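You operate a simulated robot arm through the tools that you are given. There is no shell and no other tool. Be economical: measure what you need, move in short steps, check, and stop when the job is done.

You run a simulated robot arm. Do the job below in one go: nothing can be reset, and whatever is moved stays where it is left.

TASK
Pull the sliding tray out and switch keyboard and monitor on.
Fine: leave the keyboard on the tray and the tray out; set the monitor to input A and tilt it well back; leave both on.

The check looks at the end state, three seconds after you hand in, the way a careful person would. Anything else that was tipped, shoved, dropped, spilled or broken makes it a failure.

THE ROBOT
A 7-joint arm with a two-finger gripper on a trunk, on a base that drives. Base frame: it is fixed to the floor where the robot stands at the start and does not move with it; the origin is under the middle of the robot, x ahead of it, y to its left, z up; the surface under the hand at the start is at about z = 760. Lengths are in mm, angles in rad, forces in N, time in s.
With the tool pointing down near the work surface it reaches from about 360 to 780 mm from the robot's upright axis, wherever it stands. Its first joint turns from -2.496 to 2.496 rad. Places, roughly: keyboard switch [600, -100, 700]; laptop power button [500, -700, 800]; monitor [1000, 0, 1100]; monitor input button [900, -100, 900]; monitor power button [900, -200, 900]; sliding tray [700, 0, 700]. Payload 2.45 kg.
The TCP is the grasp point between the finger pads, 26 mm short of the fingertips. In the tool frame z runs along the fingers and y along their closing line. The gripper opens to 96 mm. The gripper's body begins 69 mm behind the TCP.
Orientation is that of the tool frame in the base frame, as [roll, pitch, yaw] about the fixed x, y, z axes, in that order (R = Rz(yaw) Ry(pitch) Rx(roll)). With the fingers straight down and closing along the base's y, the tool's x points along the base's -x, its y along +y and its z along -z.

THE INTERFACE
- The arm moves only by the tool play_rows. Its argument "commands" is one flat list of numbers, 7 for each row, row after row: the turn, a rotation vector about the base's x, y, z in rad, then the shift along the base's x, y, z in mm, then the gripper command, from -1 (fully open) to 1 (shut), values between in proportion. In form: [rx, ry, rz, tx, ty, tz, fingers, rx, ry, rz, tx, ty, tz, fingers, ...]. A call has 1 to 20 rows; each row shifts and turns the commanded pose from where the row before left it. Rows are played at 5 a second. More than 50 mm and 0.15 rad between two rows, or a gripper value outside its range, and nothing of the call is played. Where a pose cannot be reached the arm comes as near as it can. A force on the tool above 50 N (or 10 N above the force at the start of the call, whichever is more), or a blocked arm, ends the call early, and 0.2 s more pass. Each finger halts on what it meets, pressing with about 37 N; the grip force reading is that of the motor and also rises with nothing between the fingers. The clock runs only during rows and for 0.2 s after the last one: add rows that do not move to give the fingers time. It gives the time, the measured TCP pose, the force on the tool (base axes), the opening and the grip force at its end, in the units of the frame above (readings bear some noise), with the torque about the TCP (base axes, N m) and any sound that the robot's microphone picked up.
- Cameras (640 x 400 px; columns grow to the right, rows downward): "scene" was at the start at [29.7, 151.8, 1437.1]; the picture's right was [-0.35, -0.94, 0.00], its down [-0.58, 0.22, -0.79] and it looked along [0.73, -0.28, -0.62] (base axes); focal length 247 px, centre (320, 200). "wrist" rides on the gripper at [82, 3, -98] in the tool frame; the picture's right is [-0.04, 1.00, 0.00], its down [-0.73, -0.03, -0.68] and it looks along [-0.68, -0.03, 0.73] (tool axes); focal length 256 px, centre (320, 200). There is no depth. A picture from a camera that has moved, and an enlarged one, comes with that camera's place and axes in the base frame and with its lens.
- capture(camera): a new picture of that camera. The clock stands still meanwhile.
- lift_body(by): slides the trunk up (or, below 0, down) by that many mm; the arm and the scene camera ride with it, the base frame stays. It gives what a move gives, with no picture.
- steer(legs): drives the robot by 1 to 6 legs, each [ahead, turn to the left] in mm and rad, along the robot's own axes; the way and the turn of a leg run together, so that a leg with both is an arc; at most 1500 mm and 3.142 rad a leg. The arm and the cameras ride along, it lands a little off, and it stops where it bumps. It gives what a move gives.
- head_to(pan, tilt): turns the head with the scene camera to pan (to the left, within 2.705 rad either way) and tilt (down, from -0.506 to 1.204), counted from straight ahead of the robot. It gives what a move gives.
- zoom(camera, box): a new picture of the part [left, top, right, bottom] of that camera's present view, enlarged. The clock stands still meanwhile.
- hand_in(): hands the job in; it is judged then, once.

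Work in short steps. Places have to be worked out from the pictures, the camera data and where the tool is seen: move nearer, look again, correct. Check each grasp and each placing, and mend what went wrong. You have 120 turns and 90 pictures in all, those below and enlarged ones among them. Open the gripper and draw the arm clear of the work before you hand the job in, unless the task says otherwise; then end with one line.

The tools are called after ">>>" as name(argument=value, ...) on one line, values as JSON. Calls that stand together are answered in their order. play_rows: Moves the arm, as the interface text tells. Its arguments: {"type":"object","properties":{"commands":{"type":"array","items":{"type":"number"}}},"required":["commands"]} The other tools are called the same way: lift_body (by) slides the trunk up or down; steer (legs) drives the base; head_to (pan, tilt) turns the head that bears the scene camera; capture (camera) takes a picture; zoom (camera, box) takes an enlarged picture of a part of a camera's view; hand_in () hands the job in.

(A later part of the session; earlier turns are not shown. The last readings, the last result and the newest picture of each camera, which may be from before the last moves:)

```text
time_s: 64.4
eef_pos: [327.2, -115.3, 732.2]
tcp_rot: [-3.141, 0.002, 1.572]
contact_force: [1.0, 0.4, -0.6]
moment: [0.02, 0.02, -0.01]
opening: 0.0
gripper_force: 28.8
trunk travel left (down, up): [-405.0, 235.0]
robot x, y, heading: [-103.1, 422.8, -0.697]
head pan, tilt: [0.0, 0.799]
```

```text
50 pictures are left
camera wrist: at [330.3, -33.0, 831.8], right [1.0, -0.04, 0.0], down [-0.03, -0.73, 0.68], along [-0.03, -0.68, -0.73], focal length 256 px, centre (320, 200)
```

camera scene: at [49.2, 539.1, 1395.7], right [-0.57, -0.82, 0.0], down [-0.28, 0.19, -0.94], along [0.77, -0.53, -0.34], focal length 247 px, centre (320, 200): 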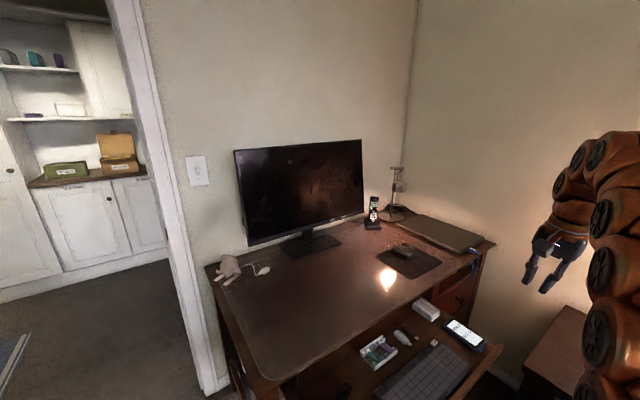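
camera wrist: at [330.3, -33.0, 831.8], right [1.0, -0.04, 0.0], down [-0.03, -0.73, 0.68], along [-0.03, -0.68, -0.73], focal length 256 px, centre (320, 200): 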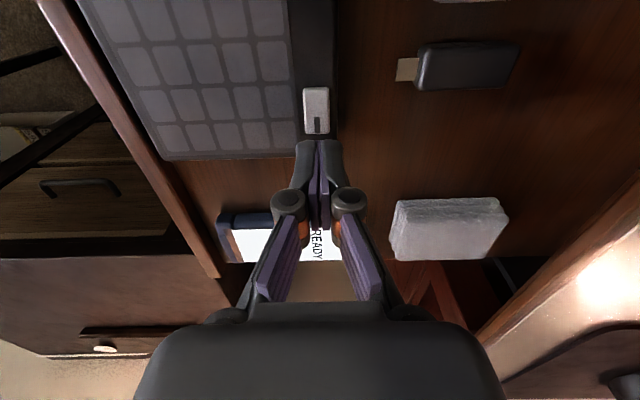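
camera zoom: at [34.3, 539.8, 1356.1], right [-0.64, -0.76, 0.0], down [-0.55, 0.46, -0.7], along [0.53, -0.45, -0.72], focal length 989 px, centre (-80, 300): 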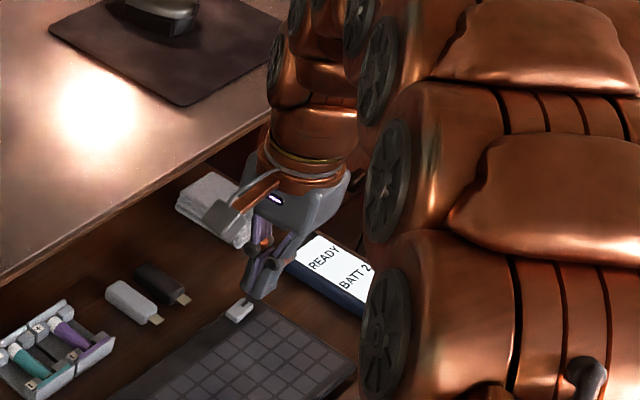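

Marked end at y≈−97…−108, x≈324. Shift slightly and press down in small steps.

>>> play_rows(commands=[0, 0, 0, -3, 4, 0, 1, 0, 0, 0, 0, 0, -4, 1, 0, 0, 0, 0, 0, -3, 1, 0, 0, 0, 0, 0, -2, 1, 0, 0, 0, 0, 0, -2, 1])

>>> play_rows(commands=[0, 0, 0, 0, 0, -1.5, 1, 0, 0, 0, 0, 0, -1.5, 1])

```text
time_s: 65.6
eef_pos: [324.9, -111.0, 721.1]
tcp_rot: [-3.142, 0.001, 1.571]
contact_force: [-0.1, 0.0, 2.7]
moment: [0.04, 0.0, -0.01]
opening: 6.0
gripper_force: 28.8
trunk travel left (down, up): [-405.0, 235.0]
robot x, y, heading: [-108.9, 419.0, -0.699]
head pan, tilt: [0.0, 0.799]
```

```text
time_s: 66.2
eef_pos: [325.4, -111.0, 721.7]
tcp_rot: [3.138, 0.006, 1.571]
contact_force: [-1.8, -3.1, 34.9]
moment: [0.37, -0.03, -0.07]
opening: 5.9
gripper_force: 28.3
trunk travel left (down, up): [-405.0, 235.0]
robot x, y, heading: [-107.6, 421.3, -0.7]
head pan, tilt: [0.0, 0.799]
```

Contact with 35 N, and the fingers were spread 6 mm. Lift and look.

>>> play_rows(commands=[0, 0, 0, 0, 0, 10, 1, 0, 0, 0, 0, 15, 20, 1, 0, 0, 0, 0, 35, 10, 1, 0, 0, 0, 0, 30, 0, 0.6])

>>> zoom(camera="wrist", box=[240, 90, 400, 190])

>>> capture(camera="wrist")

```text
time_s: 67.2
eef_pos: [324.7, -29.3, 756.6]
tcp_rot: [-3.139, 0.0, 1.572]
contact_force: [0.3, 0.0, 0.7]
moment: [0.01, -0.01, -0.01]
opening: 19.1
gripper_force: 0.1
trunk travel left (down, up): [-405.0, 235.0]
robot x, y, heading: [-107.8, 420.8, -0.701]
head pan, tilt: [0.0, 0.799]
```

```text
4.00 times, centred on (320, 140) of wrist
camera zoom: at [327.0, 51.7, 855.8], right [1.0, -0.04, 0.0], down [-0.03, -0.73, 0.68], along [-0.03, -0.68, -0.73], focal length 1024 px, centre (320, 440)
```

zoom: 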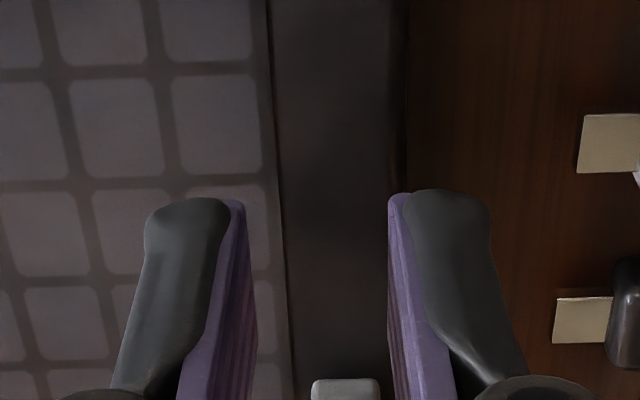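

```text
48 pictures are left
camera wrist: at [327.0, 51.7, 855.8], right [1.0, -0.04, 0.0], down [-0.03, -0.73, 0.68], along [-0.03, -0.68, -0.73], focal length 256 px, centre (320, 200)
```

wrist: 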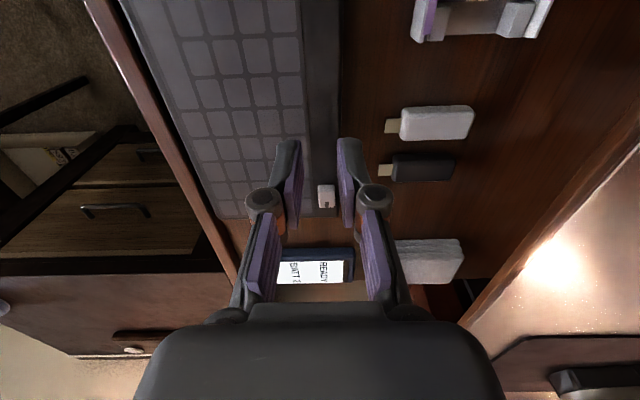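

>>> zoom(camera="wrist", box=[285, 170, 365, 220])

>>> capture(camera="scene")

```text
8.00 times, centred on (325, 195) of wrist
camera zoom: at [327.0, 51.7, 855.8], right [1.0, -0.04, 0.0], down [-0.03, -0.73, 0.68], along [-0.03, -0.68, -0.73], focal length 2048 px, centre (280, 240)
```

zoom: 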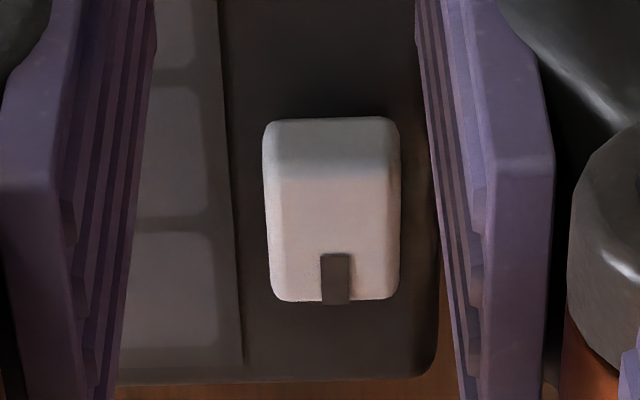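

```text
46 pictures are left
camera scene: at [34.2, 539.6, 1356.1], right [-0.64, -0.76, 0.0], down [-0.55, 0.46, -0.7], along [0.53, -0.45, -0.72], focal length 247 px, centre (320, 200)
```

scene: 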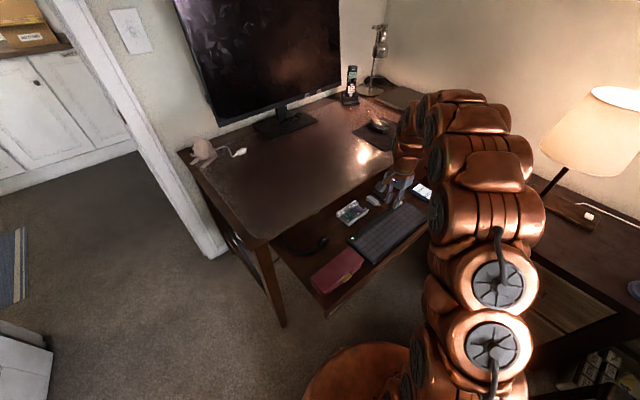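

The rocker has flipped and I see a green dot at the keyboard. Verify.

>>> zoom(camera="scene", box=[300, 180, 440, 290])

```text
3.64 times, centred on (370, 235) of scene
camera zoom: at [34.2, 539.6, 1356.1], right [-0.64, -0.76, 0.0], down [-0.55, 0.46, -0.7], along [0.53, -0.45, -0.72], focal length 899 px, centre (138, 73)
```

zoom: 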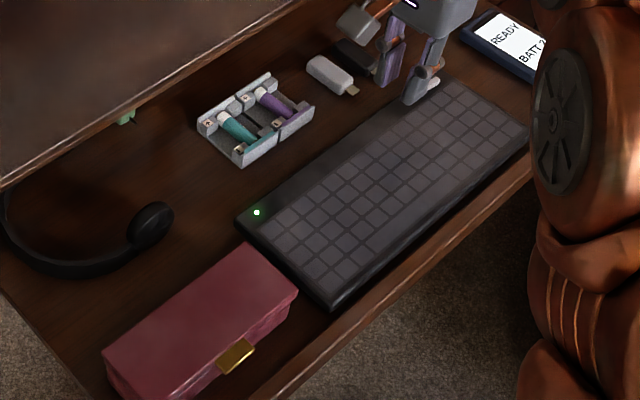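

Keyboard LED is green: the keyboard is on. Next the monitor. I raise the arm and trunk, and check my base's size to see whether it can stand under the tray front.

>>> head_to(pan=0.0, tilt=1.2)

>>> capture(camera="scene")

>>> lift_body(by=230)

>>> capture(camera="scene")

```text
time_s: 68.1
eef_pos: [325.7, -31.1, 755.6]
tcp_rot: [-3.142, 0.002, 1.571]
contact_force: [0.2, 0.9, -0.4]
moment: [-0.01, 0.02, 0.04]
opening: 19.1
gripper_force: 0.1
trunk travel left (down, up): [-405.0, 235.0]
robot x, y, heading: [-103.8, 421.6, -0.699]
head pan, tilt: [0.0, 1.201]
```

```text
44 pictures are left
camera scene: at [15.4, 555.8, 1328.4], right [-0.64, -0.76, 0.0], down [-0.71, 0.6, -0.36], along [0.28, -0.23, -0.93], focal length 247 px, centre (320, 200)
```

scene: 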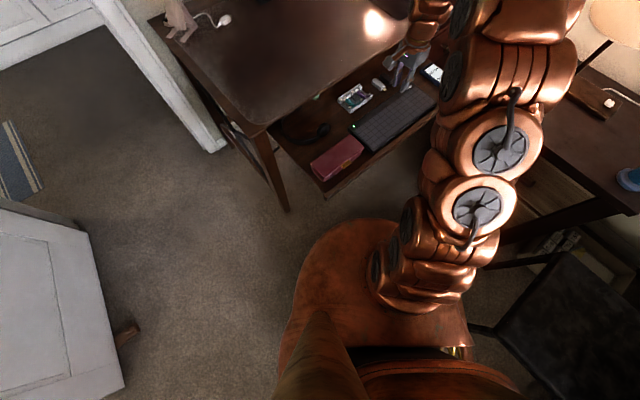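

```text
time_s: 70.5
eef_pos: [325.5, -31.8, 987.0]
tcp_rot: [-3.141, 0.002, 1.572]
contact_force: [0.5, 0.6, -0.3]
moment: [0.0, -0.01, -0.02]
opening: 19.2
gripper_force: 0.1
trunk travel left (down, up): [-635.0, 5.0]
robot x, y, heading: [-105.3, 419.9, -0.7]
head pan, tilt: [0.0, 1.201]
```

```text
43 pictures are left
camera scene: at [15.4, 555.8, 1558.3], right [-0.64, -0.76, 0.0], down [-0.71, 0.6, -0.36], along [0.28, -0.23, -0.93], focal length 247 px, centre (320, 200)
```

scene: 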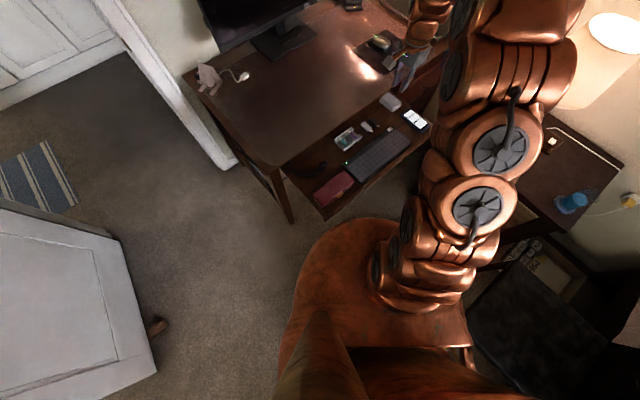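

The orange plate rides with the trunk (now at z≈1070, well above tray). I'll swing left over the clear desk area, reverse into the original spot, and turn to face the monitor.

>>> steer(legs=[[0, 2.52], [-430, 0]])

>>> head_to(pan=-1.6, tilt=0.9)

>>> capture(camera="scene")

```text
time_s: 79.2
eef_pos: [-106.4, 632.6, 985.8]
tcp_rot: [-3.141, 0.004, -2.121]
contact_force: [0.6, 0.2, -0.6]
moment: [-0.03, -0.01, 0.0]
opening: 19.1
gripper_force: 0.1
trunk travel left (down, up): [-635.0, 5.0]
robot x, y, heading: [27.9, 23.8, 1.892]
head pan, tilt: [0.0, 1.201]
```

```text
time_s: 80.9
eef_pos: [-105.6, 631.2, 986.4]
tcp_rot: [-3.142, 0.002, -2.12]
contact_force: [0.3, 0.4, 0.3]
moment: [0.01, 0.02, 0.0]
opening: 19.1
gripper_force: 0.0
trunk travel left (down, up): [-635.0, 5.0]
robot x, y, heading: [22.6, 21.0, 1.893]
head pan, tilt: [-1.6, 0.901]
```

```text
42 pictures are left
camera scene: at [-59.5, -60.9, 1578.2], right [0.29, -0.96, 0.0], down [-0.75, -0.23, -0.62], along [0.59, 0.18, -0.78], focal length 247 px, centre (320, 200)
```

scene: 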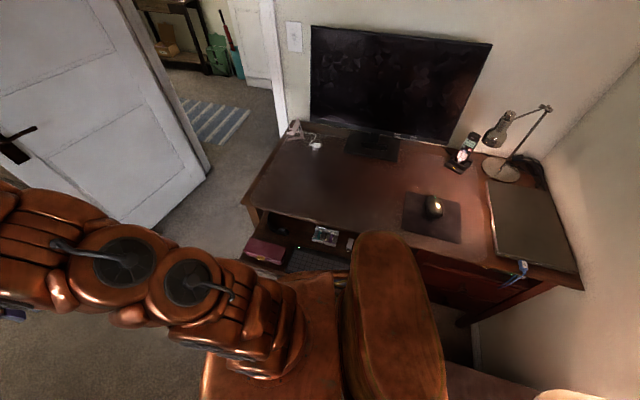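

Position good (25, 22), tray undisturbed. Now turn to face the monitor and look at it closely.

>>> steer(legs=[[0, -1.95]])

>>> head_to(pan=-0.15, tilt=0.55)

>>> capture(camera="scene")

```text
time_s: 86.0
eef_pos: [638.1, -98.8, 986.5]
tcp_rot: [-3.141, 0.003, 2.185]
contact_force: [-1.2, 0.1, -0.1]
moment: [0.0, 0.02, 0.0]
opening: 19.2
gripper_force: 0.1
trunk travel left (down, up): [-635.0, 5.0]
robot x, y, heading: [26.6, 21.4, -0.083]
head pan, tilt: [-1.6, 0.901]
```

```text
time_s: 87.6
eef_pos: [638.4, -99.5, 986.0]
tcp_rot: [-3.141, 0.001, 2.183]
contact_force: [-0.3, -0.3, -0.9]
moment: [0.0, 0.0, 0.04]
opening: 19.3
gripper_force: 0.1
trunk travel left (down, up): [-635.0, 5.0]
robot x, y, heading: [24.9, 20.0, -0.092]
head pan, tilt: [-0.15, 0.55]
```

```text
41 pictures are left
camera scene: at [78.2, 186.6, 1607.5], right [-0.23, -0.97, 0.0], down [-0.51, 0.12, -0.85], along [0.83, -0.2, -0.52], focal length 247 px, centre (320, 200)
```

scene: 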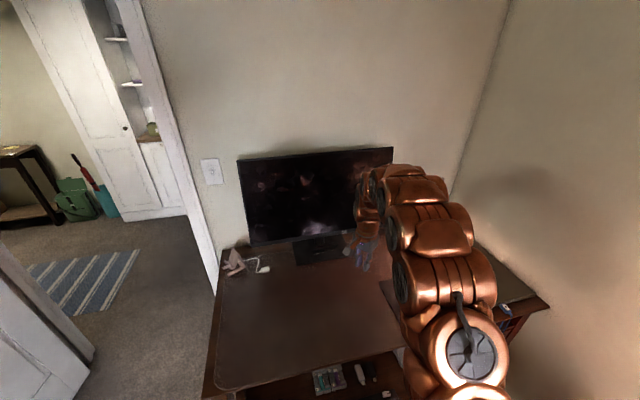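

The arm masks the button area; I'll turn the tool to point forward (+x) and use the wrist camera beside it. Rotations first, in free space.

>>> play_rows(commands=[0, 0, -0.15, 0, 0, 0, 1, 0, 0, -0.15, 0, 0, 0, 1, 0, 0, -0.15, 0, 0, 0, 1, 0, 0, -0.15, 0, 0, 0, 1, 0, -0.15, 0, 0, 0, 0, 1, 0, -0.15, 0, 0, 0, 0, 1, 0, -0.15, 0, 0, 0, 0, 1, 0, -0.15, 0, 0, 0, 0, 1, 0, -0.15, 0, 0, 0, 0, 1, 0, -0.15, 0, 0, 0, 0, 1, 0, -0.15, 0, 0, 0, 0, 1, 0, -0.15, 0, 0, 0, 0, 1, 0, -0.15, 0, 0, 0, 0, 1, 0, -0.15, 0, 0, 0, 0, 1, 0, -0.071, 0, 0, 0, 0, 1])

>>> capture(camera="wrist")

```text
time_s: 90.8
eef_pos: [648.0, -136.3, 986.9]
tcp_rot: [1.568, 0.017, 1.571]
contact_force: [0.5, 0.9, 0.0]
moment: [0.0, 0.02, 0.0]
opening: 0.0
gripper_force: 28.5
out of reach, approached as far as the arm can: row 12, 13
trunk travel left (down, up): [-635.0, 5.0]
robot x, y, heading: [24.6, 22.9, -0.089]
head pan, tilt: [-0.15, 0.55]
```

```text
40 pictures are left
camera wrist: at [548.5, -53.9, 989.8], right [0.0, -0.03, 1.0], down [-0.68, -0.73, -0.02], along [0.73, -0.68, -0.01], focal length 256 px, centre (320, 200)
```

wrist: 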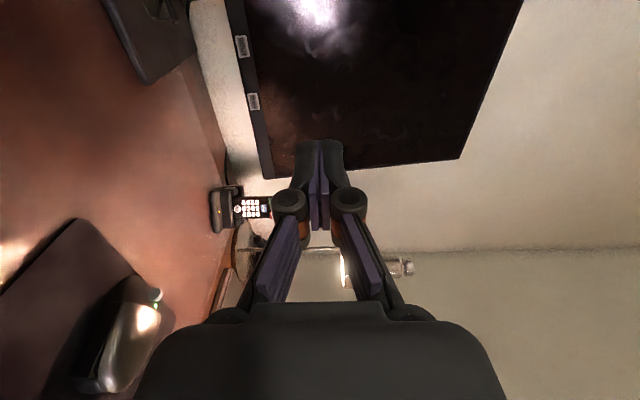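

Buttons visible on the lower bezel: POWER ≈ (930, −204, 888), INPUT ≈ (931, −132, 887). Zoom for details.

>>> zoom(camera="wrist", box=[200, 0, 360, 125])

```text
3.20 times, centred on (280, 62) of wrist
camera zoom: at [548.5, -53.9, 989.8], right [0.0, -0.03, 1.0], down [-0.68, -0.73, -0.02], along [0.73, -0.68, -0.01], focal length 819 px, centre (448, 640)
```

zoom: 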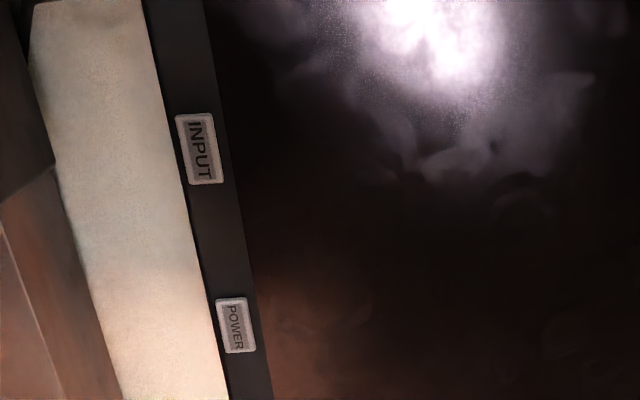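

Lower the trunk so the tool sits at button height, then check how far forward the arm reaches.

>>> lift_body(by=-100)

>>> play_rows(commands=[0, 0, 0, 35, -10, 0, 1, 0, 0, 0, 40, -15, 0, 1, 0, 0, 0, 40, -15, 0, 1, 0, 0, 0, 40, -15, 0, 1, 0, 0, 0, 30, -10, 0, 1])

>>> capture(camera="wrist")

```text
time_s: 92.1
eef_pos: [648.0, -135.3, 885.2]
tcp_rot: [1.57, 0.015, 1.569]
contact_force: [-0.4, 1.1, -0.3]
moment: [0.02, 0.04, 0.02]
opening: 0.0
gripper_force: 28.3
trunk travel left (down, up): [-535.0, 105.0]
robot x, y, heading: [24.3, 27.7, -0.083]
head pan, tilt: [-0.15, 0.55]
```

```text
time_s: 93.3
eef_pos: [835.1, -199.3, 888.1]
tcp_rot: [1.571, 0.013, 1.571]
contact_force: [-0.1, -1.0, -0.5]
moment: [0.0, 0.0, -0.01]
opening: 0.1
gripper_force: 28.1
trunk travel left (down, up): [-535.0, 105.0]
robot x, y, heading: [26.4, 20.5, -0.085]
head pan, tilt: [-0.15, 0.55]
```

```text
38 pictures are left
camera wrist: at [735.0, -117.0, 892.4], right [0.0, -0.03, 1.0], down [-0.68, -0.73, -0.02], along [0.73, -0.68, -0.02], focal length 256 px, centre (320, 200)
```

wrist: 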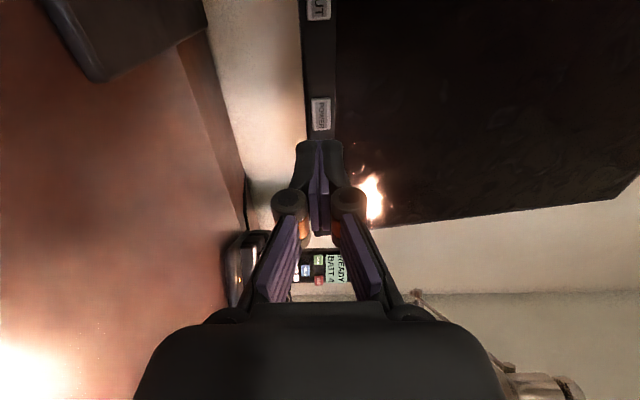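

Aligned vertically; shift y −5 and advance 48 mm to just short of POWER.

>>> play_rows(commands=[0, 0, 0, 20, -3, 0, 1, 0, 0, 0, 18, -2, 1, 1, 0, 0, 0, 10, 0, 0, 1])

>>> zoom(camera="wrist", box=[240, 60, 400, 185])

```text
time_s: 94.1
eef_pos: [879.6, -205.4, 887.1]
tcp_rot: [1.57, 0.015, 1.57]
contact_force: [-0.4, 0.5, -0.2]
moment: [0.02, 0.03, 0.04]
opening: 0.0
gripper_force: 28.9
trunk travel left (down, up): [-535.0, 105.0]
robot x, y, heading: [25.0, 21.6, -0.083]
head pan, tilt: [-0.15, 0.55]
```

```text
3.20 times, centred on (320, 122) of wrist
camera zoom: at [780.4, -123.2, 890.9], right [0.0, -0.02, 1.0], down [-0.68, -0.73, -0.02], along [0.73, -0.68, -0.02], focal length 819 px, centre (320, 448)
```

zoom: 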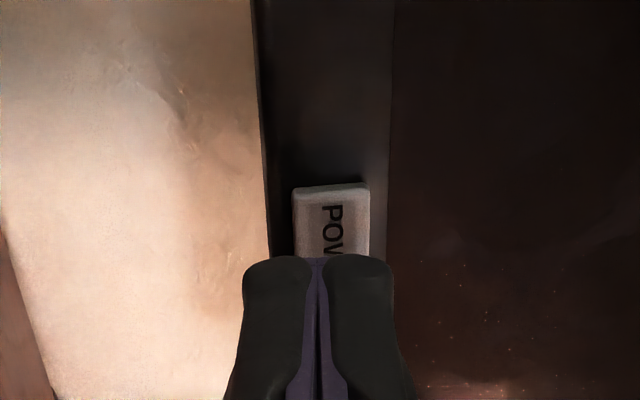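

Centre in y is right; raise 2.5 mm, and approach in small steps.

>>> play_rows(commands=[0, 0, 0, 5, 0, 2.5, 1, 0, 0, 0, 4, 0, 0, 1, 0, 0, 0, 3, 0, 0, 1])

>>> play_rows(commands=[0, 0, 0, 2, 0, 0, 1, 0, 0, 0, 1, 0, 0, 1])

```text
time_s: 94.9
eef_pos: [894.1, -204.3, 887.9]
tcp_rot: [1.572, 0.015, 1.57]
contact_force: [0.2, 1.0, -1.1]
moment: [0.0, 0.06, 0.02]
opening: 0.0
gripper_force: 28.8
trunk travel left (down, up): [-535.0, 105.0]
robot x, y, heading: [25.7, 22.7, -0.085]
head pan, tilt: [-0.15, 0.55]
```

```text
time_s: 95.5
eef_pos: [894.9, -206.0, 889.0]
tcp_rot: [1.571, 0.017, 1.569]
contact_force: [-6.7, 1.4, -0.4]
moment: [-0.02, 0.01, 0.03]
opening: 6.2
gripper_force: 28.8
trunk travel left (down, up): [-535.0, 105.0]
robot x, y, heading: [27.6, 17.1, -0.08]
head pan, tilt: [-0.15, 0.55]
heard: click
```

Click heard. Back off 35 mm and look at the screen.

>>> play_rows(commands=[0, 0, 0, -15, 0, 0, 1, 0, 0, 0, -25, 0, 0, 1, 0, 0, 0, 0, 0, 0, 1])

>>> capture(camera="wrist")

>>> capture(camera="scene")

```text
time_s: 96.3
eef_pos: [856.2, -207.2, 891.1]
tcp_rot: [1.57, 0.017, 1.571]
contact_force: [0.0, 0.5, -0.2]
moment: [-0.02, 0.04, 0.01]
opening: 0.0
gripper_force: 28.6
trunk travel left (down, up): [-535.0, 105.0]
robot x, y, heading: [27.1, 22.6, -0.086]
head pan, tilt: [-0.15, 0.55]
```

```text
36 pictures are left
camera wrist: at [757.8, -124.4, 894.1], right [0.0, -0.02, 1.0], down [-0.68, -0.73, -0.02], along [0.73, -0.68, -0.02], focal length 256 px, centre (320, 200)
```

wrist: 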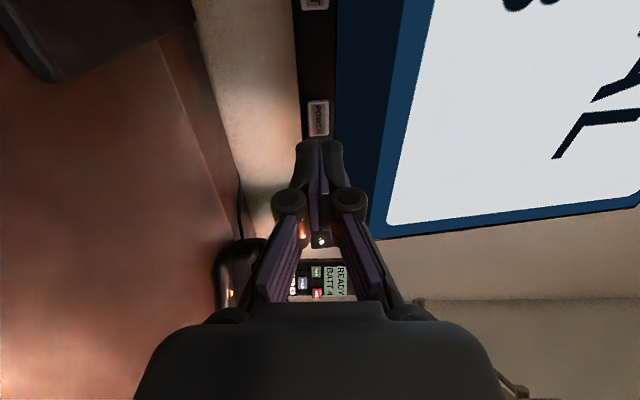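

```text
35 pictures are left
camera scene: at [78.2, 186.6, 1507.5], right [-0.23, -0.97, 0.0], down [-0.51, 0.12, -0.85], along [0.83, -0.2, -0.52], focal length 247 px, centre (320, 200)
```

scene: 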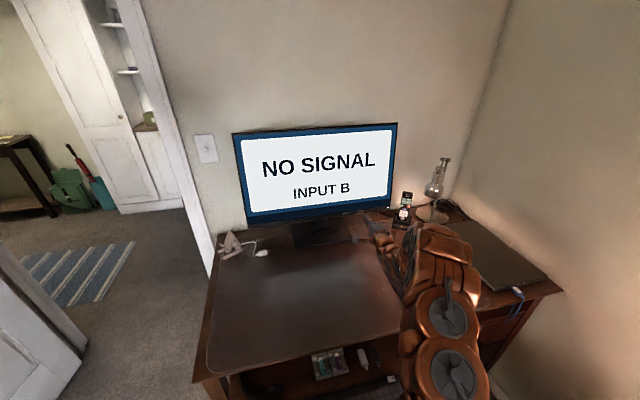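

Monitor is on, showing INPUT B. Move to the INPUT button (y≈−133) and approach.

>>> play_rows(commands=[0, 0, 0, 0, 37, 0, 1, 0, 0, 0, 0, 37, 0, 1, 0, 0, 0, 12, 0, -1, 1, 0, 0, 0, 12, 0, 0, 1])

>>> zoom(camera="wrist", box=[240, 60, 400, 185])

```text
time_s: 97.3
eef_pos: [879.9, -132.1, 888.0]
tcp_rot: [1.571, 0.016, 1.569]
contact_force: [-0.1, -0.1, 0.4]
moment: [0.0, 0.02, 0.04]
opening: 0.0
gripper_force: 29.0
trunk travel left (down, up): [-535.0, 105.0]
robot x, y, heading: [25.1, 21.7, -0.082]
head pan, tilt: [-0.15, 0.55]
```

```text
3.20 times, centred on (320, 122) of wrist
camera zoom: at [781.4, -49.5, 890.7], right [0.0, -0.02, 1.0], down [-0.68, -0.73, -0.02], along [0.73, -0.68, -0.02], focal length 819 px, centre (320, 448)
```

zoom: 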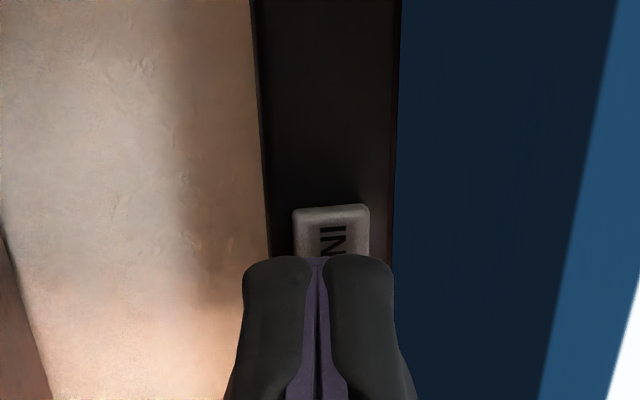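

>>> play_rows(commands=[0, 0, 0, 5, -2, 1.5, 1, 0, 0, 0, 5, 0, 0, 1, 0, 0, 0, 3, 0, 0, 1])

>>> play_rows(commands=[0, 0, 0, 2, 0, 0, 1, 0, 0, 0, 1, 0, 0, 1])

```text
time_s: 98.1
eef_pos: [891.9, -133.6, 887.8]
tcp_rot: [1.572, 0.013, 1.568]
contact_force: [-1.5, -0.5, -0.6]
moment: [0.0, 0.03, 0.02]
opening: 0.0
gripper_force: 28.6
trunk travel left (down, up): [-535.0, 105.0]
robot x, y, heading: [24.5, 20.7, -0.084]
head pan, tilt: [-0.15, 0.55]
```

```text
time_s: 98.7
eef_pos: [896.9, -134.5, 889.7]
tcp_rot: [1.575, 0.014, 1.569]
contact_force: [-9.2, -0.9, -4.2]
moment: [0.0, 0.15, 0.04]
opening: 5.8
gripper_force: 28.5
trunk travel left (down, up): [-535.0, 105.0]
robot x, y, heading: [24.0, 20.6, -0.083]
head pan, tilt: [-0.15, 0.55]
heard: click
```

Click. Back off and read the screen.

>>> play_rows(commands=[0, 0, 0, -10, 0, 0, 1, 0, 0, 0, -10, 0, 0, 1, 0, 0, 0, -10, 0, 0, 1])

>>> capture(camera="scene")

```text
time_s: 99.5
eef_pos: [864.5, -132.6, 889.3]
tcp_rot: [1.57, 0.017, 1.571]
contact_force: [0.2, -0.4, -0.1]
moment: [0.01, 0.0, 0.0]
opening: 0.0
gripper_force: 28.5
trunk travel left (down, up): [-535.0, 105.0]
robot x, y, heading: [25.1, 25.0, -0.082]
head pan, tilt: [-0.15, 0.55]
```

```text
33 pictures are left
camera scene: at [78.3, 186.7, 1507.5], right [-0.23, -0.97, 0.0], down [-0.51, 0.12, -0.85], along [0.83, -0.2, -0.52], focal length 247 px, centre (320, 200)
```

scene: 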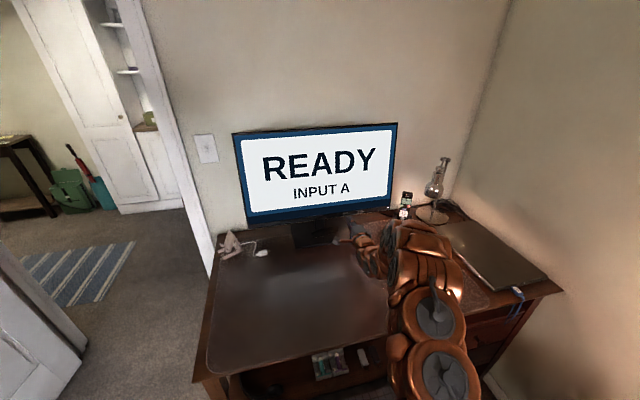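

Monitor shows READY / INPUT A. Now tilt it back: retreat, raise to z≈1225 at y≈0 in front of the top edge.

>>> play_rows(commands=[0, 0, 0, -30, 10, 0, 1, 0, 0, 0, -40, 20, 10, 1, 0, 0, 0, 0, 25, 40, 1, 0, 0, 0, 0, 25, 40, 1, 0, 0, 0, 0, 25, 40, 1, 0, 0, 0, 0, 25, 40, 1])

>>> lift_body(by=104)

>>> play_rows(commands=[0, 0, 0, 0, 0, 30, 1, 0, 0, 0, 10, 0, 30, 1, 0, 0, 0, 20, 0, 5, 1, 0, 0, 0, 20, 0, 0, 1])

>>> capture(camera="wrist")

>>> capture(camera="scene")

```text
time_s: 100.9
eef_pos: [794.6, -1.9, 1060.6]
tcp_rot: [1.574, 0.015, 1.569]
contact_force: [0.5, 0.9, 0.5]
moment: [0.0, -0.03, 0.03]
opening: 0.0
gripper_force: 28.2
trunk travel left (down, up): [-535.0, 105.0]
robot x, y, heading: [26.3, 21.2, -0.085]
head pan, tilt: [-0.15, 0.55]
```

```text
time_s: 102.3
eef_pos: [794.8, -2.1, 1164.0]
tcp_rot: [1.57, 0.015, 1.568]
contact_force: [0.1, 0.3, 0.5]
moment: [-0.01, 0.02, 0.01]
opening: 0.1
gripper_force: 29.0
trunk travel left (down, up): [-639.0, 1.0]
robot x, y, heading: [23.6, 22.7, -0.087]
head pan, tilt: [-0.15, 0.55]
```

```text
time_s: 103.3
eef_pos: [847.0, -2.5, 1229.6]
tcp_rot: [1.571, 0.016, 1.57]
contact_force: [0.7, -0.4, 1.5]
moment: [0.0, 0.02, 0.02]
opening: 0.2
gripper_force: 28.6
trunk travel left (down, up): [-639.0, 1.0]
robot x, y, heading: [24.4, 25.1, -0.084]
head pan, tilt: [-0.15, 0.55]
```

```text
32 pictures are left
camera wrist: at [746.9, 79.1, 1233.1], right [0.0, -0.03, 1.0], down [-0.68, -0.73, -0.02], along [0.73, -0.68, -0.02], focal length 256 px, centre (320, 200)
```

wrist: 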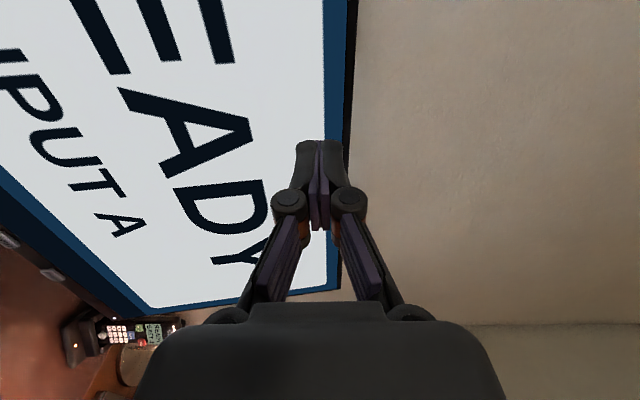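

```text
31 pictures are left
camera scene: at [78.0, 186.7, 1611.5], right [-0.23, -0.97, 0.0], down [-0.51, 0.12, -0.85], along [0.83, -0.2, -0.52], focal length 247 px, centre (320, 200)
```

scene: 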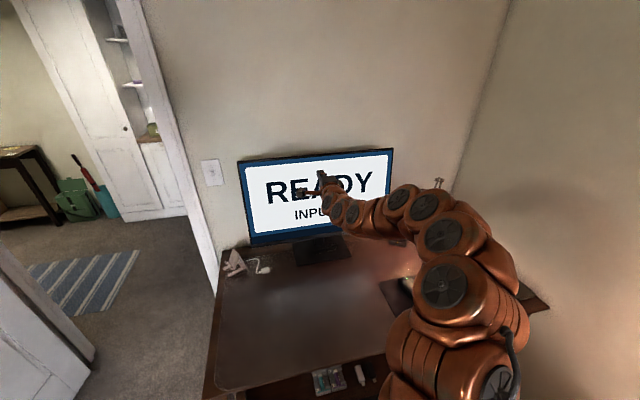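

Contact height z≈1230 is just under the top edge (≈1254); monitor centre y≈−25. Advance until contact, small steps.

>>> play_rows(commands=[0, 0, 0, 20, -12, 0, 1, 0, 0, 0, 20, -10, 0, 1, 0, 0, 0, 8, 0, 0, 1, 0, 0, 0, 4, 0, 0, 1, 0, 0, 0, 4, 0, 0, 1, 0, 0, 0, 4, 0, 0, 1])

>>> play_rows(commands=[0, 0, 0, 4, 0, 0, 1, 0, 0, 0, 4, 0, 0, 1, 0, 0, 0, 4, 0, 0, 1, 0, 0, 0, 4, 0, 0, 1])

```text
time_s: 104.7
eef_pos: [903.9, -24.2, 1226.9]
tcp_rot: [1.573, 0.014, 1.571]
contact_force: [-0.2, -0.3, -0.8]
moment: [0.02, 0.0, -0.01]
opening: 0.0
gripper_force: 28.5
trunk travel left (down, up): [-639.0, 1.0]
robot x, y, heading: [25.2, 22.5, -0.085]
head pan, tilt: [-0.15, 0.55]
```

```text
time_s: 105.7
eef_pos: [921.9, -24.8, 1228.5]
tcp_rot: [1.573, 0.016, 1.571]
contact_force: [0.3, -0.7, -0.2]
moment: [0.03, 0.03, 0.02]
opening: 0.0
gripper_force: 28.6
trunk travel left (down, up): [-639.0, 1.0]
robot x, y, heading: [27.2, 24.2, -0.092]
head pan, tilt: [-0.15, 0.55]
```

No contact yet (tip x≈948). Look quickly while continuing.

>>> play_rows(commands=[0, 0, 0, 4, 0, 0, 1, 0, 0, 0, 4, 0, 0, 1, 0, 0, 0, 4, 0, 0, 1])

>>> capture(camera="wrist")

```text
time_s: 106.5
eef_pos: [933.2, -22.8, 1229.2]
tcp_rot: [1.57, 0.016, 1.573]
contact_force: [-0.2, 0.1, 0.3]
moment: [-0.01, 0.0, 0.01]
opening: 0.1
gripper_force: 28.5
trunk travel left (down, up): [-639.0, 1.0]
robot x, y, heading: [24.3, 24.0, -0.085]
head pan, tilt: [-0.15, 0.55]
```

```text
30 pictures are left
camera wrist: at [833.2, 58.7, 1233.1], right [0.0, -0.02, 1.0], down [-0.68, -0.73, -0.02], along [0.73, -0.68, -0.02], focal length 256 px, centre (320, 200)
```

wrist: 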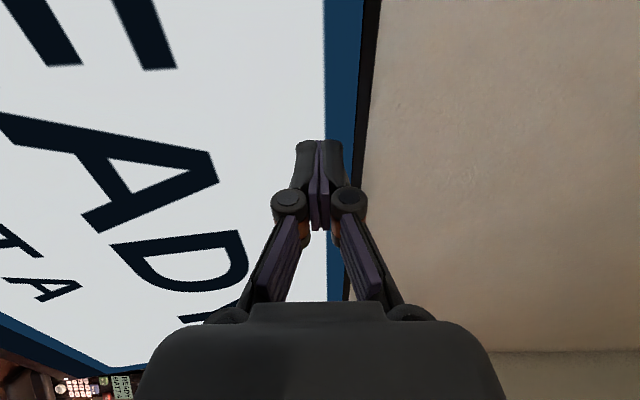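

Parallax says the top edge is at x≈1000, so it's already slightly tilted. Continue forward in small steps until contact.

>>> play_rows(commands=[0, 0, 0, 6, 0, 0, 1, 0, 0, 0, 6, 0, 0, 1, 0, 0, 0, 5, 0, 0, 1, 0, 0, 0, 5, 0, 0, 1, 0, 0, 0, 4, 0, 0, 1, 0, 0, 0, 4, 0, 0, 1])

```text
time_s: 107.9
eef_pos: [961.6, -24.0, 1229.9]
tcp_rot: [1.571, 0.016, 1.57]
contact_force: [-8.6, -3.2, 2.9]
moment: [-0.02, 0.01, -0.02]
opening: 0.1
gripper_force: 28.1
trunk travel left (down, up): [-639.0, 1.0]
robot x, y, heading: [22.7, 21.3, -0.084]
head pan, tilt: [-0.15, 0.55]
```

Contact at tip x≈987 (8.6 N). Push on gently.

>>> play_rows(commands=[0, 0, 0, 3, 0, 0, 1, 0, 0, 0, 3, 0, 0, 1, 0, 0, 0, 3, 0, 0, 1, 0, 0, 0, 3, 0, 0, 1, 0, 0, 0, 3, 0, 0, 1, 0, 0, 0, 3, 0, 0, 1, 0, 0, 0, 3, 0, 0, 1])

>>> capture(camera="scene")

```text
time_s: 109.5
eef_pos: [983.4, -23.4, 1227.6]
tcp_rot: [1.571, 0.016, 1.573]
contact_force: [-8.4, 0.8, -1.6]
moment: [-0.01, 0.09, 0.1]
opening: 0.2
gripper_force: 28.8
trunk travel left (down, up): [-639.0, 1.0]
robot x, y, heading: [25.4, 19.9, -0.086]
head pan, tilt: [-0.15, 0.55]
```

```text
29 pictures are left
camera scene: at [77.5, 186.7, 1611.5], right [-0.23, -0.97, 0.0], down [-0.51, 0.12, -0.85], along [0.83, -0.2, -0.52], focal length 247 px, centre (320, 200)
```

scene: 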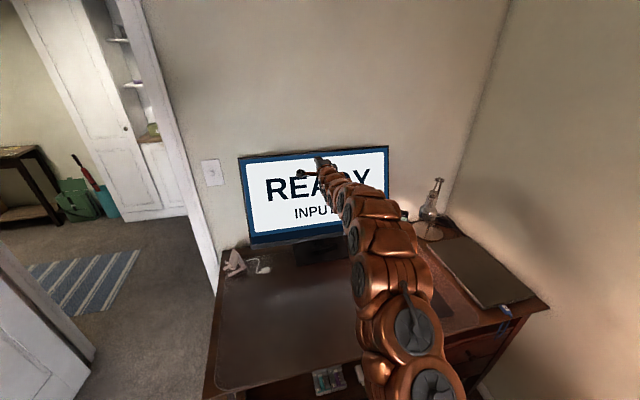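

Tilting at a steady ~8 N; stand unmoved. Continue.

>>> play_rows(commands=[0, 0, 0, 3, 0, 0, 1, 0, 0, 0, 3, 0, -1, 1, 0, 0, 0, 3, 0, 0, 1, 0, 0, 0, 3, 0, -1, 1, 0, 0, 0, 3, 0, 0, 1, 0, 0, 0, 3, 0, -1, 1, 0, 0, 0, 3, 0, 0, 1])

>>> capture(camera="wrist")

```text
time_s: 110.5
eef_pos: [991.1, -24.1, 1229.4]
tcp_rot: [1.572, 0.016, 1.57]
contact_force: [-41.8, 0.8, -0.2]
moment: [0.02, 0.35, 0.12]
opening: 0.0
gripper_force: 28.8
trunk travel left (down, up): [-639.0, 1.0]
robot x, y, heading: [25.0, 19.7, -0.082]
head pan, tilt: [-0.15, 0.55]
stopped in row 4: the force on the tool passed its limit at 56 N (the readings are from after the stop); the commanded pose is now the measured one
```

```text
28 pictures are left
camera wrist: at [892.1, 58.4, 1232.9], right [0.0, -0.02, 1.0], down [-0.68, -0.73, -0.02], along [0.73, -0.68, -0.02], focal length 256 px, centre (320, 200)
```

wrist: 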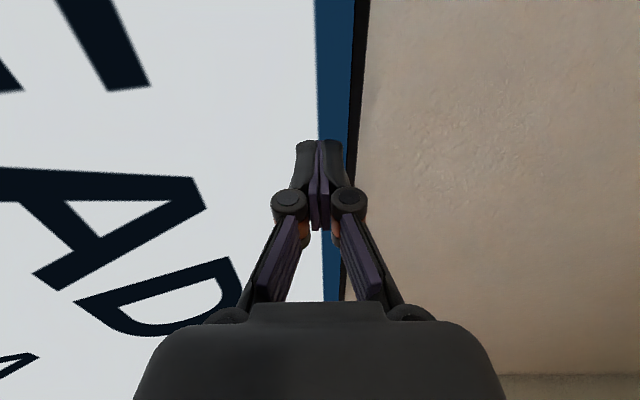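

Force jumped: the tilt is at its end stop. Retreat and check it stays.

>>> play_rows(commands=[0, 0, 0, -10, 0, 0, 1, 0, 0, 0, -30, 0, 0, 1, 0, 0, 0, -40, 0, 0, 1, 0, 0, 0, -40, 0, 0, 1, 0, 0, 0, -45, 0, 0, 1, 0, 0, 0, -45, 0, 20, 1, 0, 0, 0, -45, -10, 20, 1, 0, 0, 0, -45, -10, 10, 1, 0, 0, 0, -45, -10, 0, 1])

>>> capture(camera="scene")

>>> capture(camera="wrist")

```text
refused: row 7 steps farther than a row can; nothing moved
```

```text
27 pictures are left
camera scene: at [73.1, 186.9, 1611.7], right [-0.23, -0.97, 0.0], down [-0.51, 0.12, -0.85], along [0.83, -0.2, -0.52], focal length 247 px, centre (320, 200)
```

scene: 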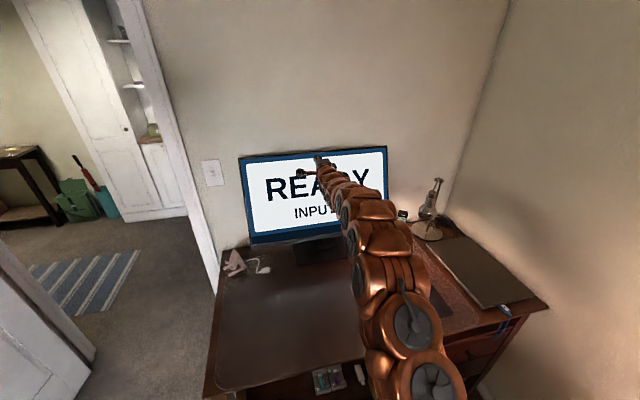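

```text
26 pictures are left
camera wrist: at [892.1, 58.4, 1232.9], right [0.0, -0.02, 1.0], down [-0.68, -0.73, -0.02], along [0.73, -0.68, -0.02], focal length 256 px, centre (320, 200)
```

wrist: 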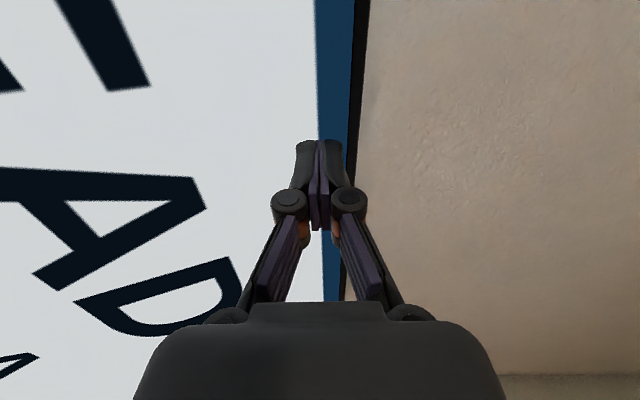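

One row was too long; repeat with shorter steps.

>>> play_rows(commands=[0, 0, 0, -10, 0, 0, 1, 0, 0, 0, -30, 0, 0, 1, 0, 0, 0, -40, 0, 0, 1, 0, 0, 0, -40, 0, 0, 1, 0, 0, 0, -40, 0, 0, 1, 0, 0, 0, -40, 0, 10, 1, 0, 0, 0, -40, -10, 10, 1, 0, 0, 0, -40, -10, 10, 1, 0, 0, 0, -40, -10, 0, 1, 0, 0, 0, -40, -10, 0, 1])

>>> capture(camera="scene")

>>> capture(camera="wrist")

```text
time_s: 112.7
eef_pos: [657.0, -57.5, 1264.7]
tcp_rot: [1.576, 0.013, 1.575]
contact_force: [1.0, 0.4, 0.4]
moment: [-0.01, 0.0, 0.04]
opening: 0.0
gripper_force: 28.6
out of reach, approached as far as the arm can: row 10
trunk travel left (down, up): [-639.0, 1.0]
robot x, y, heading: [27.9, 19.0, -0.086]
head pan, tilt: [-0.15, 0.55]
```

```text
25 pictures are left
camera scene: at [78.2, 186.4, 1611.5], right [-0.23, -0.97, 0.0], down [-0.51, 0.12, -0.85], along [0.83, -0.2, -0.52], focal length 247 px, centre (320, 200)
```

scene: 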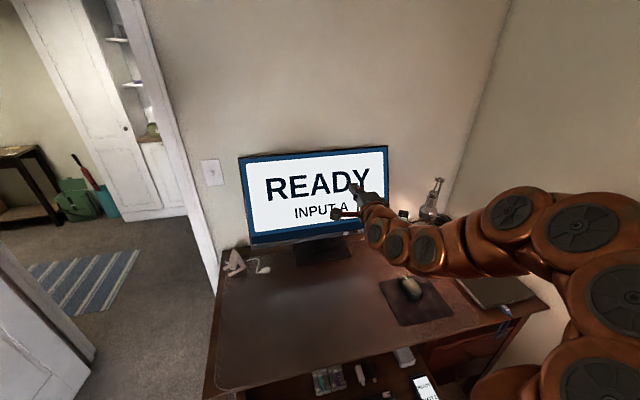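

```text
24 pictures are left
camera wrist: at [557.9, 24.5, 1270.2], right [0.01, -0.03, 1.0], down [-0.68, -0.74, -0.01], along [0.74, -0.68, -0.02], focal length 256 px, centre (320, 200)
```

wrist: 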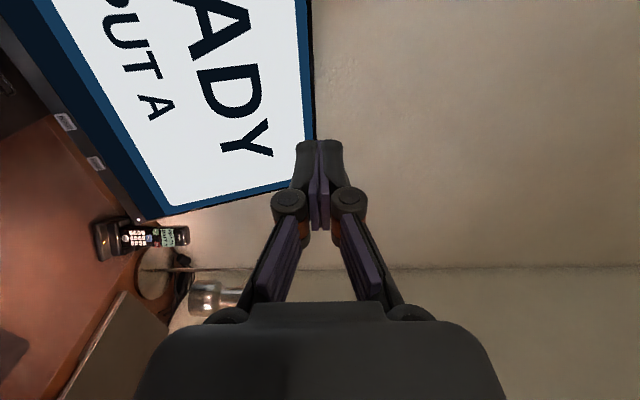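

Monitor stays tilted (~20°), READY / INPUT A. Now open the gripper and check tray and keyboard below.

>>> play_rows(commands=[0, 0, 0, 0, 0, 0, -1, 0, 0, 0, 0, 0, 0, -1, 0, 0, 0, 0, 0, 0, -1, 0, 0, 0, 0, 0, 0, -1, 0, 0, 0, 0, 0, 0, -1, 0, 0, 0, 0, 0, 0, -1])

>>> head_to(pan=0.0, tilt=1.1)

>>> capture(camera="scene")

```text
time_s: 114.1
eef_pos: [657.2, -56.9, 1266.5]
tcp_rot: [1.576, 0.017, 1.576]
contact_force: [0.0, -0.3, 0.8]
moment: [0.0, -0.01, 0.01]
opening: 96.2
gripper_force: 0.1
trunk travel left (down, up): [-639.0, 1.0]
robot x, y, heading: [25.1, 21.1, -0.082]
head pan, tilt: [-0.15, 0.55]
```

```text
time_s: 115.0
eef_pos: [656.6, -56.0, 1266.0]
tcp_rot: [1.576, 0.014, 1.573]
contact_force: [0.5, 0.2, -0.6]
moment: [-0.01, 0.01, 0.03]
opening: 95.8
gripper_force: 0.1
trunk travel left (down, up): [-639.0, 1.0]
robot x, y, heading: [29.4, 22.7, -0.086]
head pan, tilt: [0.0, 1.1]
```

```text
23 pictures are left
camera scene: at [53.3, 202.2, 1568.4], right [-0.09, -1.0, 0.0], down [-0.89, 0.08, -0.45], along [0.45, -0.04, -0.89], focal length 247 px, centre (320, 200)
```

scene: 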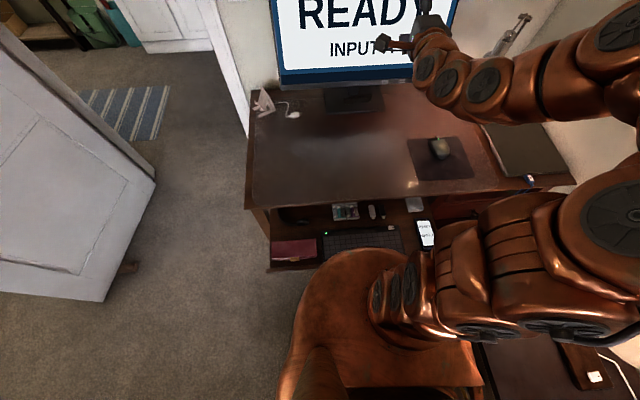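

Check whether the tray is still at full extension.

>>> zoom(camera="scene", box=[240, 185, 440, 310])

```text
3.20 times, centred on (340, 248) of scene
camera zoom: at [53.3, 202.2, 1568.4], right [-0.09, -1.0, 0.0], down [-0.89, 0.08, -0.45], along [0.45, -0.04, -0.89], focal length 791 px, centre (256, 48)
```

zoom: 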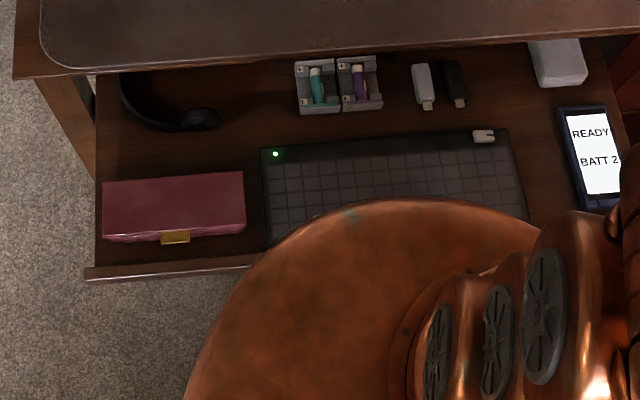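

The tray front is now at x≈243 versus ≈204 before: my base nudged it in ~35 mm while standing here. I'll back off and drive away to the left spot to pull it fully out again.

>>> steer(legs=[[-40, 0], [0, 1.85], [560, 0], [0, -2.45]])

>>> head_to(pan=0.05, tilt=0.9)

>>> capture(camera="scene")

```text
time_s: 128.9
eef_pos: [367.5, 171.3, 1267.1]
tcp_rot: [1.576, 0.016, 1.036]
contact_force: [0.9, 0.7, 0.5]
moment: [-0.01, -0.02, -0.01]
opening: 96.1
gripper_force: 0.0
trunk travel left (down, up): [-639.0, 1.0]
robot x, y, heading: [-136.2, 564.1, -0.621]
head pan, tilt: [0.0, 1.1]
```

```text
time_s: 129.6
eef_pos: [367.3, 171.3, 1266.5]
tcp_rot: [1.577, 0.014, 1.035]
contact_force: [0.1, 0.3, -0.3]
moment: [0.02, -0.02, 0.02]
opening: 96.1
gripper_force: 0.1
trunk travel left (down, up): [-639.0, 1.0]
robot x, y, heading: [-136.4, 559.7, -0.622]
head pan, tilt: [0.051, 0.901]
```

```text
21 pictures are left
camera scene: at [-5.8, 699.7, 1582.1], right [-0.54, -0.84, 0.0], down [-0.66, 0.43, -0.62], along [0.52, -0.34, -0.78], focal length 247 px, centre (320, 200)
```

scene: 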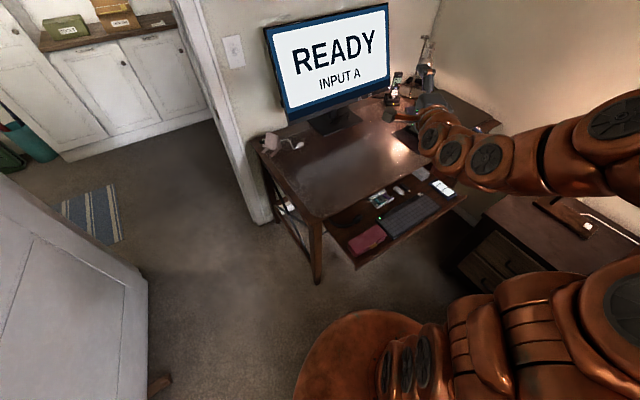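

Lip now ≈ x 235; about 35 mm needed. Turn the tool back to +x, retract in front of the lip, then lower.

>>> play_rows(commands=[0, 0, 0.13, -40, 5, 0, -1, 0, 0, 0.13, -40, 5, 0, -1, 0, 0, 0.13, -40, 5, 0, -1, 0, 0, 0.145, -40, 5, 0, -1, 0, 0, 0, -40, 5, 0, -0.25, 0, 0, 0, -27, 9, 0, -0.25])

```text
time_s: 131.0
eef_pos: [197.9, 207.2, 1284.2]
tcp_rot: [1.573, 0.015, 1.467]
contact_force: [0.6, -0.1, -0.1]
moment: [0.03, -0.02, 0.02]
opening: 59.9
gripper_force: 0.0
out of reach, approached as far as the arm can: row 1, 2
trunk travel left (down, up): [-639.0, 1.0]
robot x, y, heading: [-132.2, 565.0, -0.628]
head pan, tilt: [0.051, 0.901]
```

>>> play_rows(commands=[0, 0, 0.05, -30, 0, 0, -0.25, 0, 0, 0.054, -30, 0, 0, -0.25, 0, 0, 0, 0, 0, -30, -0.25])

>>> lift_body(by=-460)

>>> capture(camera="scene")

```text
time_s: 131.8
eef_pos: [139.6, 209.9, 1254.5]
tcp_rot: [1.575, 0.014, 1.57]
contact_force: [-0.4, -0.2, -0.5]
moment: [0.0, 0.0, -0.02]
opening: 59.9
gripper_force: 0.0
trunk travel left (down, up): [-639.0, 1.0]
robot x, y, heading: [-131.4, 565.8, -0.625]
head pan, tilt: [0.051, 0.901]
```

```text
refused: -460 is not a number from -400 to 400
```

```text
20 pictures are left
camera scene: at [-6.0, 699.9, 1582.1], right [-0.54, -0.84, 0.0], down [-0.66, 0.43, -0.62], along [0.52, -0.34, -0.78], focal length 247 px, centre (320, 200)
```

scene: 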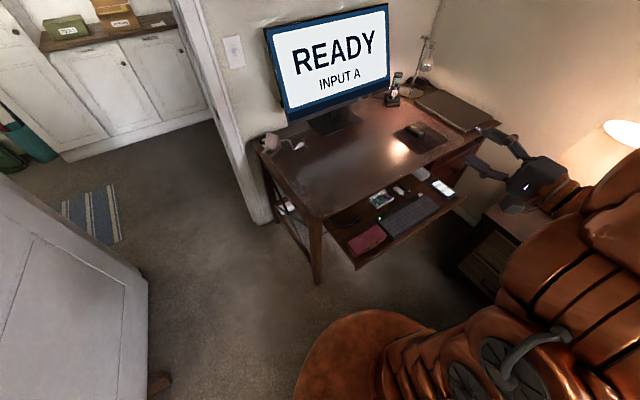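

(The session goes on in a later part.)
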